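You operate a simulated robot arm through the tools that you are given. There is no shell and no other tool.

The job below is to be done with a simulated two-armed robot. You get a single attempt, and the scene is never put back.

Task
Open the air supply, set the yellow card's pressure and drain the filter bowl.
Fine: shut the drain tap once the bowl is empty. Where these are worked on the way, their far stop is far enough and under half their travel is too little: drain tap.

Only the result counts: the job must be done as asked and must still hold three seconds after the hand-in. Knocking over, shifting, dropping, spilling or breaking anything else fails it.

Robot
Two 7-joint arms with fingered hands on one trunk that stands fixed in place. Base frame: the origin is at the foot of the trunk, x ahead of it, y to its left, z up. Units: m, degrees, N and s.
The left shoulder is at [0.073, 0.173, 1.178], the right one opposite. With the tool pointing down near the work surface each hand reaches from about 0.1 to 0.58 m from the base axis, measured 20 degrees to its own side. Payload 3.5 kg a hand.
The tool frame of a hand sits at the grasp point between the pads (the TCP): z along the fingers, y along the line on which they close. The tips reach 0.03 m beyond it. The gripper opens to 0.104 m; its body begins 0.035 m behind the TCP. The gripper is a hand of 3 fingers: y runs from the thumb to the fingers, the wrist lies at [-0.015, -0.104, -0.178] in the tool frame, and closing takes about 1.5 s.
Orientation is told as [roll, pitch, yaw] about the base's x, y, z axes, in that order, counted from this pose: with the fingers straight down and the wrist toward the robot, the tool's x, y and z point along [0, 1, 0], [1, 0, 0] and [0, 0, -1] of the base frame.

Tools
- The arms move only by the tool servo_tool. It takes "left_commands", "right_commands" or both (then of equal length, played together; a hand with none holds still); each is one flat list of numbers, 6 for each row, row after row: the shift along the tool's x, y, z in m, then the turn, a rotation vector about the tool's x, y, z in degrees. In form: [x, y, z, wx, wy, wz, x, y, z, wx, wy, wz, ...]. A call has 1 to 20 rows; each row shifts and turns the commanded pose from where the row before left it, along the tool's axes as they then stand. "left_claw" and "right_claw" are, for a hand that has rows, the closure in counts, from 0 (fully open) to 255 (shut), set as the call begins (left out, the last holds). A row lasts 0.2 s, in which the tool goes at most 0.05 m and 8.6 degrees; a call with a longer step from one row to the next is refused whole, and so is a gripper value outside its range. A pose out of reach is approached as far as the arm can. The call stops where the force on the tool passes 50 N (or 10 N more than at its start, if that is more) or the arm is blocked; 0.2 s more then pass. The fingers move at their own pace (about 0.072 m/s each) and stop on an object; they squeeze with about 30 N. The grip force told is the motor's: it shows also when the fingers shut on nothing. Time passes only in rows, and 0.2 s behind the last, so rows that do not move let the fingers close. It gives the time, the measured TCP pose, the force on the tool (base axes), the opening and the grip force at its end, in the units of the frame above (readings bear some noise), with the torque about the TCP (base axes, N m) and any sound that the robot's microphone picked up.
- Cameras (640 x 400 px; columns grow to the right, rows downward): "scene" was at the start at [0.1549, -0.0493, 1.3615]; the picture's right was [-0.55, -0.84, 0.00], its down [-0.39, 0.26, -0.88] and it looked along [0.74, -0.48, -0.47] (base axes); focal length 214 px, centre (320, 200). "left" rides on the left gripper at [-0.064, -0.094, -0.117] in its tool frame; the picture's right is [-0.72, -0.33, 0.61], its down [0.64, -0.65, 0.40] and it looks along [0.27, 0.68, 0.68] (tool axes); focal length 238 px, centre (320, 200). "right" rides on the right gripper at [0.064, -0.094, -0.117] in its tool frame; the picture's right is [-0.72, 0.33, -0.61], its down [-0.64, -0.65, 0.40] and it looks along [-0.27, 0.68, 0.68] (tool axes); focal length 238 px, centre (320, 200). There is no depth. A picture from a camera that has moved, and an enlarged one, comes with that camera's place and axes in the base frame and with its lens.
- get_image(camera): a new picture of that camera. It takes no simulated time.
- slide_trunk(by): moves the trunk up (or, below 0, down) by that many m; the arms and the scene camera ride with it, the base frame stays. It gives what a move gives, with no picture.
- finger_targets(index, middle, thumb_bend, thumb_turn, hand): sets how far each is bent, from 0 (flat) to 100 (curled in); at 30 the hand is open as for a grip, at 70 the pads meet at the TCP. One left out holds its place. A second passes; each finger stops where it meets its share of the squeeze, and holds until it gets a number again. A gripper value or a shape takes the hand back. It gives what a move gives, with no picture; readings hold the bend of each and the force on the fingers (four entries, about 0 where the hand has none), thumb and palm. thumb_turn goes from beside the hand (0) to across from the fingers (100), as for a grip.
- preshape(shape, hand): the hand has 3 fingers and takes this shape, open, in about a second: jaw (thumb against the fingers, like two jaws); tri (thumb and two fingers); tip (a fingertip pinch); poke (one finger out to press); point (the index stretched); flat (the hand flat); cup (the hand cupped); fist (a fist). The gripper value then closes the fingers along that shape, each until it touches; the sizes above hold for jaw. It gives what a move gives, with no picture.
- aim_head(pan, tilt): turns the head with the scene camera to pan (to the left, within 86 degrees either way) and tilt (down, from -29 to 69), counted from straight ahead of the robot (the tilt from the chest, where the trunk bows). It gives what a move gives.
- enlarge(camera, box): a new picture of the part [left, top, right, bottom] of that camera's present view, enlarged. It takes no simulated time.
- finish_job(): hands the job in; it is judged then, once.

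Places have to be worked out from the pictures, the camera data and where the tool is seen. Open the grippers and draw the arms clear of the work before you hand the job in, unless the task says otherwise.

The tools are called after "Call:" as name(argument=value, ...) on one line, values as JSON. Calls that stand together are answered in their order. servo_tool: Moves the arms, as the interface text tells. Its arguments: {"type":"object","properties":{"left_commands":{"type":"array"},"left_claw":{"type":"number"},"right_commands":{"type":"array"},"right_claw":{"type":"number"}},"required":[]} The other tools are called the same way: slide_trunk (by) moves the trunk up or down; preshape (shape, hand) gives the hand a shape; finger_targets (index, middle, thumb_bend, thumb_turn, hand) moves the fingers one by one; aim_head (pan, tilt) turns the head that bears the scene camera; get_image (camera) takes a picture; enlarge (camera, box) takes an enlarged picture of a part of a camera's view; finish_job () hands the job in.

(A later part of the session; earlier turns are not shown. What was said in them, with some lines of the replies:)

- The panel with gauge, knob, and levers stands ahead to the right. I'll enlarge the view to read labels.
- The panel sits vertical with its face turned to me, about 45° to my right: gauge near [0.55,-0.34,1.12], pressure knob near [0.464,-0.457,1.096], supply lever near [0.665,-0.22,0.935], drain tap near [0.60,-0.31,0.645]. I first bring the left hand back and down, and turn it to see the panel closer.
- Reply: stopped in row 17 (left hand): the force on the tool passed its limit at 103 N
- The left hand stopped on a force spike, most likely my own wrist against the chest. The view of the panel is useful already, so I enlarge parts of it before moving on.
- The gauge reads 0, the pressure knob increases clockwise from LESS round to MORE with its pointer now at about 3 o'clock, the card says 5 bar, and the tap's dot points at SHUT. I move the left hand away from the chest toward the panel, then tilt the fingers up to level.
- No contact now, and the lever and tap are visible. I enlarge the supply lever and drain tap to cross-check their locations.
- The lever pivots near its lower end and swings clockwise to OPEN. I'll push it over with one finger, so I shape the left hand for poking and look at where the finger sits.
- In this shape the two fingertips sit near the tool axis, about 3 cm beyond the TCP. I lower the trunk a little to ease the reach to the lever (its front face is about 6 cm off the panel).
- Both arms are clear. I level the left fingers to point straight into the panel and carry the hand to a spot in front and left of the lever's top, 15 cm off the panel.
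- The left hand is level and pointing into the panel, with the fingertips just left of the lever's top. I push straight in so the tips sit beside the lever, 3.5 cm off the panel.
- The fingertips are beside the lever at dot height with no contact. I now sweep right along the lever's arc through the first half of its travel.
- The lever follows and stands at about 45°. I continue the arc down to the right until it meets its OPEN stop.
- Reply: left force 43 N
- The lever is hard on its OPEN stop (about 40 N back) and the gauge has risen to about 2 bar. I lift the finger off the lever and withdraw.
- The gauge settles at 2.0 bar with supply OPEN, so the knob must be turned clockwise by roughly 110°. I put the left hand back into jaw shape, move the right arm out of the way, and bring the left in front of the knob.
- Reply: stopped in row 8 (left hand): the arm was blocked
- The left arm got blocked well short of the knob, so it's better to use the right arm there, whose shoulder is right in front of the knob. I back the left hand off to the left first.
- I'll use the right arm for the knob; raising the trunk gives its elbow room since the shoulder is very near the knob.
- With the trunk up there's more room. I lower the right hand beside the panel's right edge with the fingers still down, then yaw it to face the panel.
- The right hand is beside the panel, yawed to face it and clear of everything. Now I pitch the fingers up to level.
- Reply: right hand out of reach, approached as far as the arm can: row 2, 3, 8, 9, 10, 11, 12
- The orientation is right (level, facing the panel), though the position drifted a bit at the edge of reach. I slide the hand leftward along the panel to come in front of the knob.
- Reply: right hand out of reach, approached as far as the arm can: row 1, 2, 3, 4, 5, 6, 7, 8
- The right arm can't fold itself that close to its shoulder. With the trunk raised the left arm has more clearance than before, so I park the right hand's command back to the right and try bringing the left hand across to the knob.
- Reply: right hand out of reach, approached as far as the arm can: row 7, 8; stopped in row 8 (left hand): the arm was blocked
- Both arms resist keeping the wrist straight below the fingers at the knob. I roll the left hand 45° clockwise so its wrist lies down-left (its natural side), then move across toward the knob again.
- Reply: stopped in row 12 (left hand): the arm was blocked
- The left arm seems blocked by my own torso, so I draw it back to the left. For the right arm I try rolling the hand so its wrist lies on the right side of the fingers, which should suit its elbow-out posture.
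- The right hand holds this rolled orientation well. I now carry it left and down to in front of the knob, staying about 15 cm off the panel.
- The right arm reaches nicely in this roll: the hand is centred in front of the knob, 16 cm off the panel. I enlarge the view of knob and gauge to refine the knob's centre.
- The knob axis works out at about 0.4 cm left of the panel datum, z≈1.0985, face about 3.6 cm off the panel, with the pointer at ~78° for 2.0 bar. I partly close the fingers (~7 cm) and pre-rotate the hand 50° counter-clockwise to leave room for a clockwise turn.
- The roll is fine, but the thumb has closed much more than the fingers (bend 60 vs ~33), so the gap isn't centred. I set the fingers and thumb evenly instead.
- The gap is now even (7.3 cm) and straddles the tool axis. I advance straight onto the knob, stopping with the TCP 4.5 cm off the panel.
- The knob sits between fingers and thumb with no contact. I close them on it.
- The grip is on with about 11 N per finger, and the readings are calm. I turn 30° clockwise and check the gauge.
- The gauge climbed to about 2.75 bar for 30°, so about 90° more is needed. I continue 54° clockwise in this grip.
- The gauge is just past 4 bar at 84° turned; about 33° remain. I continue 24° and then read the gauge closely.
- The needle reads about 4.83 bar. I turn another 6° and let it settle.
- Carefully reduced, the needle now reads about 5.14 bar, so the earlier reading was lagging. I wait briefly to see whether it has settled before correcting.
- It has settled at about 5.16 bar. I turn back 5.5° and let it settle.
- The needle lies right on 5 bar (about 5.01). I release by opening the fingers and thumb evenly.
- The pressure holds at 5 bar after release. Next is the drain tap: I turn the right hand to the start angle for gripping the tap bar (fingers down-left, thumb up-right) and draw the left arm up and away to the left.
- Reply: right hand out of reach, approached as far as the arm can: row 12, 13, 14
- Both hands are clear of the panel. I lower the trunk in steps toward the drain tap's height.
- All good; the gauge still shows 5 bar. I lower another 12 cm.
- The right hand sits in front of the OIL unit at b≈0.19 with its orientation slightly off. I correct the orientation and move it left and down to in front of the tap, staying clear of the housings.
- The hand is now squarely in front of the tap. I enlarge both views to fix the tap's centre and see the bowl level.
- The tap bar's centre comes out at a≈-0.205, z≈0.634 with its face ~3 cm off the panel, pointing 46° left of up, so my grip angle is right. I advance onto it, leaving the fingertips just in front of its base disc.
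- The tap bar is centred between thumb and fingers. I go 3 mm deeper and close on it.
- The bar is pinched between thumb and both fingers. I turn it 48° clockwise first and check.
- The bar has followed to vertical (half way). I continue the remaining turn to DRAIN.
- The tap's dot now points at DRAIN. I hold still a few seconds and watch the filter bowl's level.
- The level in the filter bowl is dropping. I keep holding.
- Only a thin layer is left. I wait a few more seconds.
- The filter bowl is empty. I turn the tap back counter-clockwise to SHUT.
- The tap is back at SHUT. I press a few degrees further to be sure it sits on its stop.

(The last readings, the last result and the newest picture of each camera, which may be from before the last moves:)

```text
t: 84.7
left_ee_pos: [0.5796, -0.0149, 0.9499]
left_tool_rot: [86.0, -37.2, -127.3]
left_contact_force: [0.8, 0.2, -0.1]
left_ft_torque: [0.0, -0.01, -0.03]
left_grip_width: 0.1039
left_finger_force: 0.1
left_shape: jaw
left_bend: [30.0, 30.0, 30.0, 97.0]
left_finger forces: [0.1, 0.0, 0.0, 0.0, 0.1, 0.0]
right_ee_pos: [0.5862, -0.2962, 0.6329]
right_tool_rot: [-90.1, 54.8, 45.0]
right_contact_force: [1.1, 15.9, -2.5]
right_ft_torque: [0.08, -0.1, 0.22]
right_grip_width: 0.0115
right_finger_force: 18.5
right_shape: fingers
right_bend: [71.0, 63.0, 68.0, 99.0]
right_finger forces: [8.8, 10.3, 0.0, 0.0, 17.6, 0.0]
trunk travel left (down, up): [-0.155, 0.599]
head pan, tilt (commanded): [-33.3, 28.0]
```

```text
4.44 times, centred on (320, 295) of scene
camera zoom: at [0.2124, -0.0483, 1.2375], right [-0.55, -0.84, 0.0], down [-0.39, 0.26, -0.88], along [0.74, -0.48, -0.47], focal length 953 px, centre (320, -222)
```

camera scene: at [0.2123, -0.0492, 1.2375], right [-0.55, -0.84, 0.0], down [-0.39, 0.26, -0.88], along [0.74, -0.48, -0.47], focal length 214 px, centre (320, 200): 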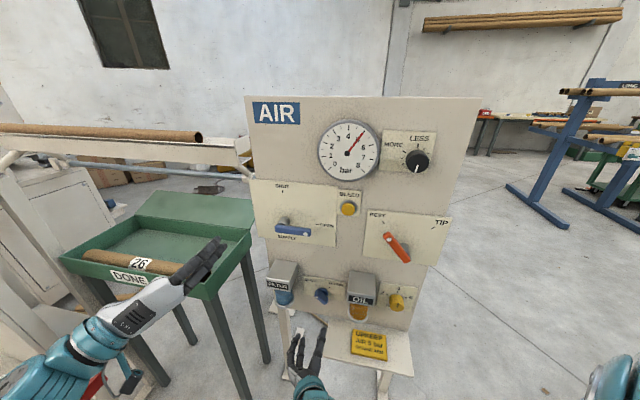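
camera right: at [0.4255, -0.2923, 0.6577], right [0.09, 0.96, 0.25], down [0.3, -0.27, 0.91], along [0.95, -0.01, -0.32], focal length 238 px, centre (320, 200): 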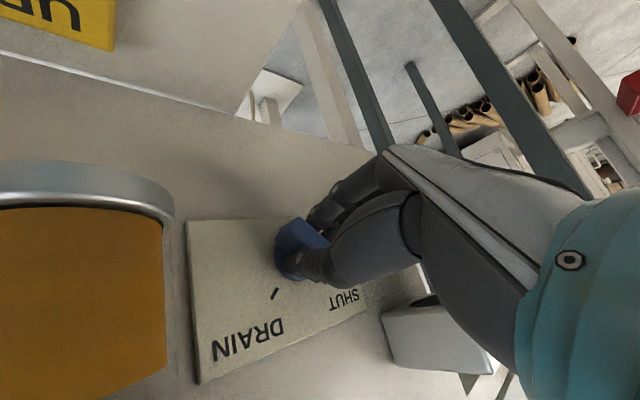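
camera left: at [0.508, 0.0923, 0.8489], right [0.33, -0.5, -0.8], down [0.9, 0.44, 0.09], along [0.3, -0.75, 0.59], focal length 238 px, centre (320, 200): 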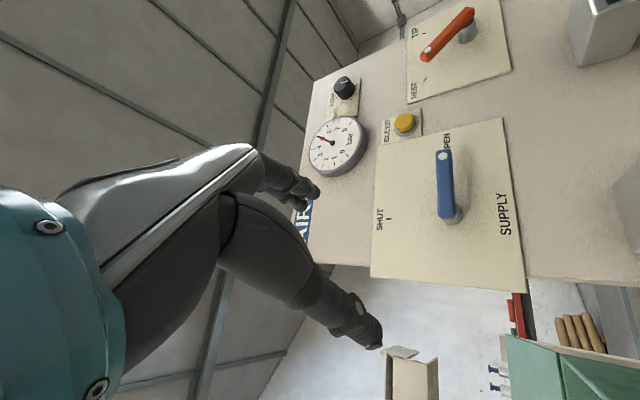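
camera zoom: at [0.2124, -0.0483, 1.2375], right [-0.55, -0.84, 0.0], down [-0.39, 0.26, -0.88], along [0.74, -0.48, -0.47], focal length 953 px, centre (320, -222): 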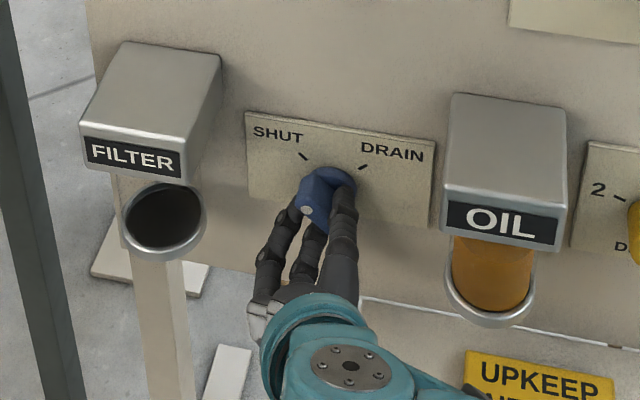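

The bar hasn't moved further and shows the same place as at the start, so it's shut. I open the hand and draw straight back.

Call:
finger_targets(hand="right", index=42, middle=42, thumb_bend=42)

Call:
servo_tool(right_commands=[0, 0, -0.02, 0, 0, 0, 0, 0, -0.025, 0, 0, 0, 0, 0, -0.025, 0, 0, 0, 0, 0, -0.025, 0, 0, 0, 0, 0, -0.025, 0, 0, 0, 0, 0, -0.01, 0, 0, 0])

Call:
enlarge(camera="scene", box=[255, 250, 385, 340])

Call:
enlarge(camera="scene", box=[310, 110, 390, 185])

Call:
get_image(camera="scene")

```text
t: 85.7
left_ee_pos: [0.5784, -0.0157, 0.9494]
left_tool_rot: [86.0, -37.0, -127.2]
left_contact_force: [0.6, 0.4, -0.7]
left_ft_torque: [0.03, -0.01, 0.01]
left_grip_width: 0.104
left_finger_force: 0.0
left_shape: jaw
left_bend: [30.0, 30.0, 30.0, 97.0]
left_finger forces: [0.0, 0.1, 0.1, 0.1, 0.0, 0.0]
right_ee_pos: [0.5869, -0.2971, 0.634]
right_tool_rot: [-90.1, 54.9, 45.0]
right_contact_force: [0.8, 0.1, 0.2]
right_ft_torque: [0.0, -0.01, 0.01]
right_grip_width: 0.0725
right_finger_force: 0.1
right_shape: fingers
right_bend: [42.0, 42.0, 42.0, 97.0]
right_finger forces: [0.0, 0.0, 0.0, 0.0, 0.1, 0.1]
trunk travel left (down, up): [-0.155, 0.599]
head pan, tilt (commanded): [-33.3, 28.0]
```

```text
t: 87.1
left_ee_pos: [0.5793, -0.015, 0.9501]
left_tool_rot: [85.9, -37.0, -127.2]
left_contact_force: [0.1, 0.2, -0.7]
left_ft_torque: [-0.03, -0.03, -0.03]
left_grip_width: 0.1039
left_finger_force: 0.0
left_shape: jaw
left_bend: [30.0, 30.0, 30.0, 97.0]
left_finger forces: [0.0, 0.0, 0.1, 0.0, 0.0, 0.0]
right_ee_pos: [0.4949, -0.2041, 0.6346]
right_tool_rot: [-90.1, 55.0, 44.9]
right_contact_force: [-0.9, 0.3, -0.6]
right_ft_torque: [0.04, 0.03, -0.01]
right_grip_width: 0.0724
right_finger_force: 0.0
right_shape: fingers
right_bend: [42.0, 42.0, 42.0, 97.0]
right_finger forces: [0.1, 0.1, 0.0, 0.0, 0.0, 0.0]
trunk travel left (down, up): [-0.155, 0.599]
head pan, tilt (commanded): [-33.3, 28.0]
```

```text
4.44 times, centred on (320, 295) of scene
camera zoom: at [0.2121, -0.0493, 1.2375], right [-0.55, -0.84, 0.0], down [-0.39, 0.26, -0.88], along [0.74, -0.48, -0.47], focal length 953 px, centre (320, -222)
```

zoom: 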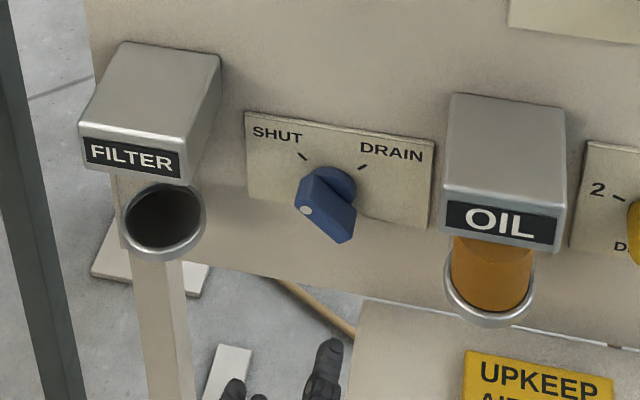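

```text
5.33 times, centred on (350, 148) of scene
camera zoom: at [0.2121, -0.0493, 1.2375], right [-0.55, -0.84, 0.0], down [-0.39, 0.26, -0.88], along [0.74, -0.48, -0.47], focal length 1144 px, centre (160, 480)
```

zoom: 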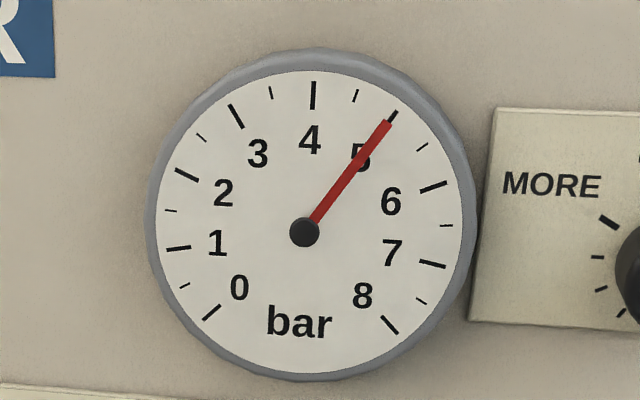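

```text
taken
camera scene: at [0.2121, -0.0493, 1.2375], right [-0.55, -0.84, 0.0], down [-0.39, 0.26, -0.88], along [0.74, -0.48, -0.47], focal length 214 px, centre (320, 200)
```

scene: 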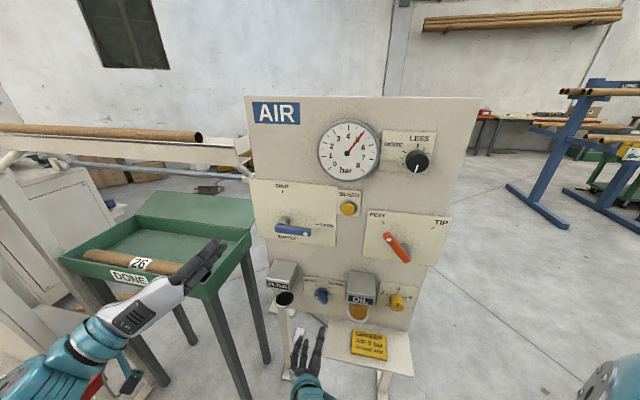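

Tap is SHUT, bowl empty, gauge still on 5 bar, supply lever at OPEN, and the other controls look untouched. I open the right hand fully and draw both arms away from the panel.

Call:
servo_tool(right_commands=[0, 0, -0.006, 0, 0, 0, 0.022, -0.023, -0.006, 0, 0, 0, 0.022, -0.023, -0.006, 0, 0, 0, 0.022, -0.023, -0.006, 0, 0, 0, 0.022, -0.023, -0.006, 0, 0, 0, 0.022, -0.023, -0.006, 0, 0, 0, 0.022, -0.023, -0.006, 0, 0, 0, 0.022, -0.023, -0.006, 0, 0, 0], right_claw=0, left_commands=[0, 0, -0.006, 0, 0, 0, 0, 0, -0.006, 0, 0, 0, 0, 0, -0.006, 0, 0, 0, 0, 0, -0.006, 0, 0, 0, 0, 0, -0.006, 0, 0, 0, 0, 0, -0.006, 0, 0, 0, 0, 0, -0.006, 0, 0, 0, 0, 0, -0.006, 0, 0, 0], left_claw=0)

Call:
get_image(camera="scene")

```text
t: 88.9
left_ee_pos: [0.5412, 0.0156, 0.9521]
left_tool_rot: [85.9, -37.0, -127.2]
left_contact_force: [-0.5, 0.7, -0.3]
left_ft_torque: [-0.04, 0.01, 0.06]
left_grip_width: 0.1041
left_finger_force: 0.0
left_shape: jaw
left_bend: [30.0, 30.0, 30.0, 97.0]
left_finger forces: [0.1, 0.0, 0.1, 0.0, 0.1, 0.1]
right_ee_pos: [0.3063, -0.3256, 0.6759]
right_tool_rot: [-90.0, 54.8, 45.1]
right_contact_force: [0.4, -0.3, 0.3]
right_ft_torque: [0.0, 0.01, 0.02]
right_grip_width: 0.1039
right_finger_force: 0.1
right_shape: jaw
right_bend: [30.0, 30.0, 30.0, 98.0]
right_finger forces: [0.1, 0.1, 0.1, 0.0, 0.0, 0.0]
trunk travel left (down, up): [-0.155, 0.599]
head pan, tilt (commanded): [-33.3, 28.0]
```

```text
taken
camera scene: at [0.2121, -0.0493, 1.2375], right [-0.55, -0.84, 0.0], down [-0.39, 0.26, -0.88], along [0.74, -0.48, -0.47], focal length 214 px, centre (320, 200)
```

scene: 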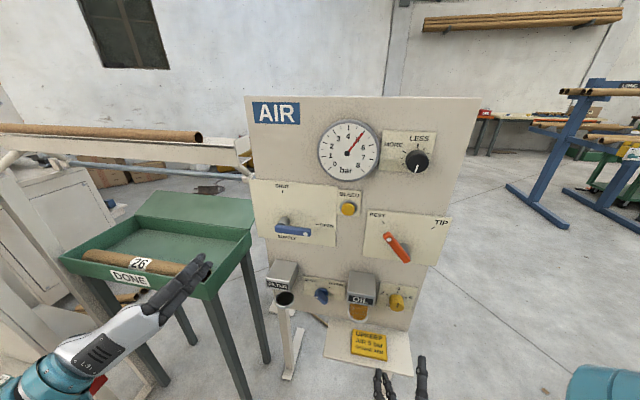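

Both arms are clear and open. One last close look at the supply lever, gauge and tap before handing in.

Call:
enlarge(camera="scene", box=[245, 95, 475, 245])

Call:
enlarge(camera="scene", box=[250, 240, 430, 380])

```text
2.67 times, centred on (360, 170) of scene
camera zoom: at [0.2121, -0.0493, 1.2375], right [-0.55, -0.84, 0.0], down [-0.39, 0.26, -0.88], along [0.74, -0.48, -0.47], focal length 572 px, centre (213, 280)
```

zoom: 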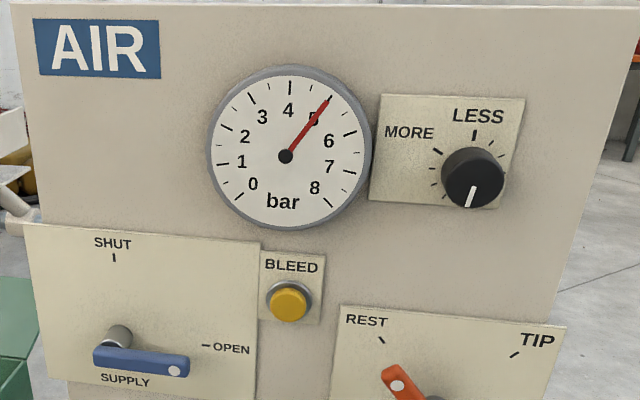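

```text
2.86 times, centred on (340, 310) of scene
camera zoom: at [0.2121, -0.0493, 1.2375], right [-0.55, -0.84, 0.0], down [-0.39, 0.26, -0.88], along [0.74, -0.48, -0.47], focal length 613 px, centre (263, -114)
```

zoom: 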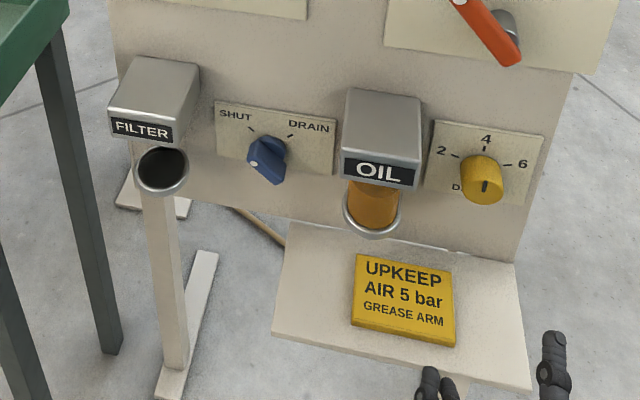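

The supply lever is at OPEN and the gauge reads 5 bar. The filter bowl is empty with the tap at SHUT, and nothing else has moved, so I hand in the job.

Call:
finish_job()

```text
The job is handed in.
```

The job is done and handed in. The hand-in gave back no verdict, so what follows is from my last close look at the panel.

- **Air supply:** the lever is hard against its OPEN stop.
- **Pressure:** the gauge reads 5 bar, as the yellow card asks. It overshot to about 5.16 bar while I was turning the knob, and I brought it back. It still read 5 bar after I had drained the bowl and shut the tap.
- **Filter bowl:** I turned the drain tap right round to DRAIN and held it until the bowl was empty. I then turned it back, and it sits at SHUT.

Early on, while moving into position, my left wrist hit something, most likely my own chest (103 N). I saw nothing moved or damaged from that. The bleed button, TIP lever and oil unit look as they did at the start. Both hands are open and clear of the panel.
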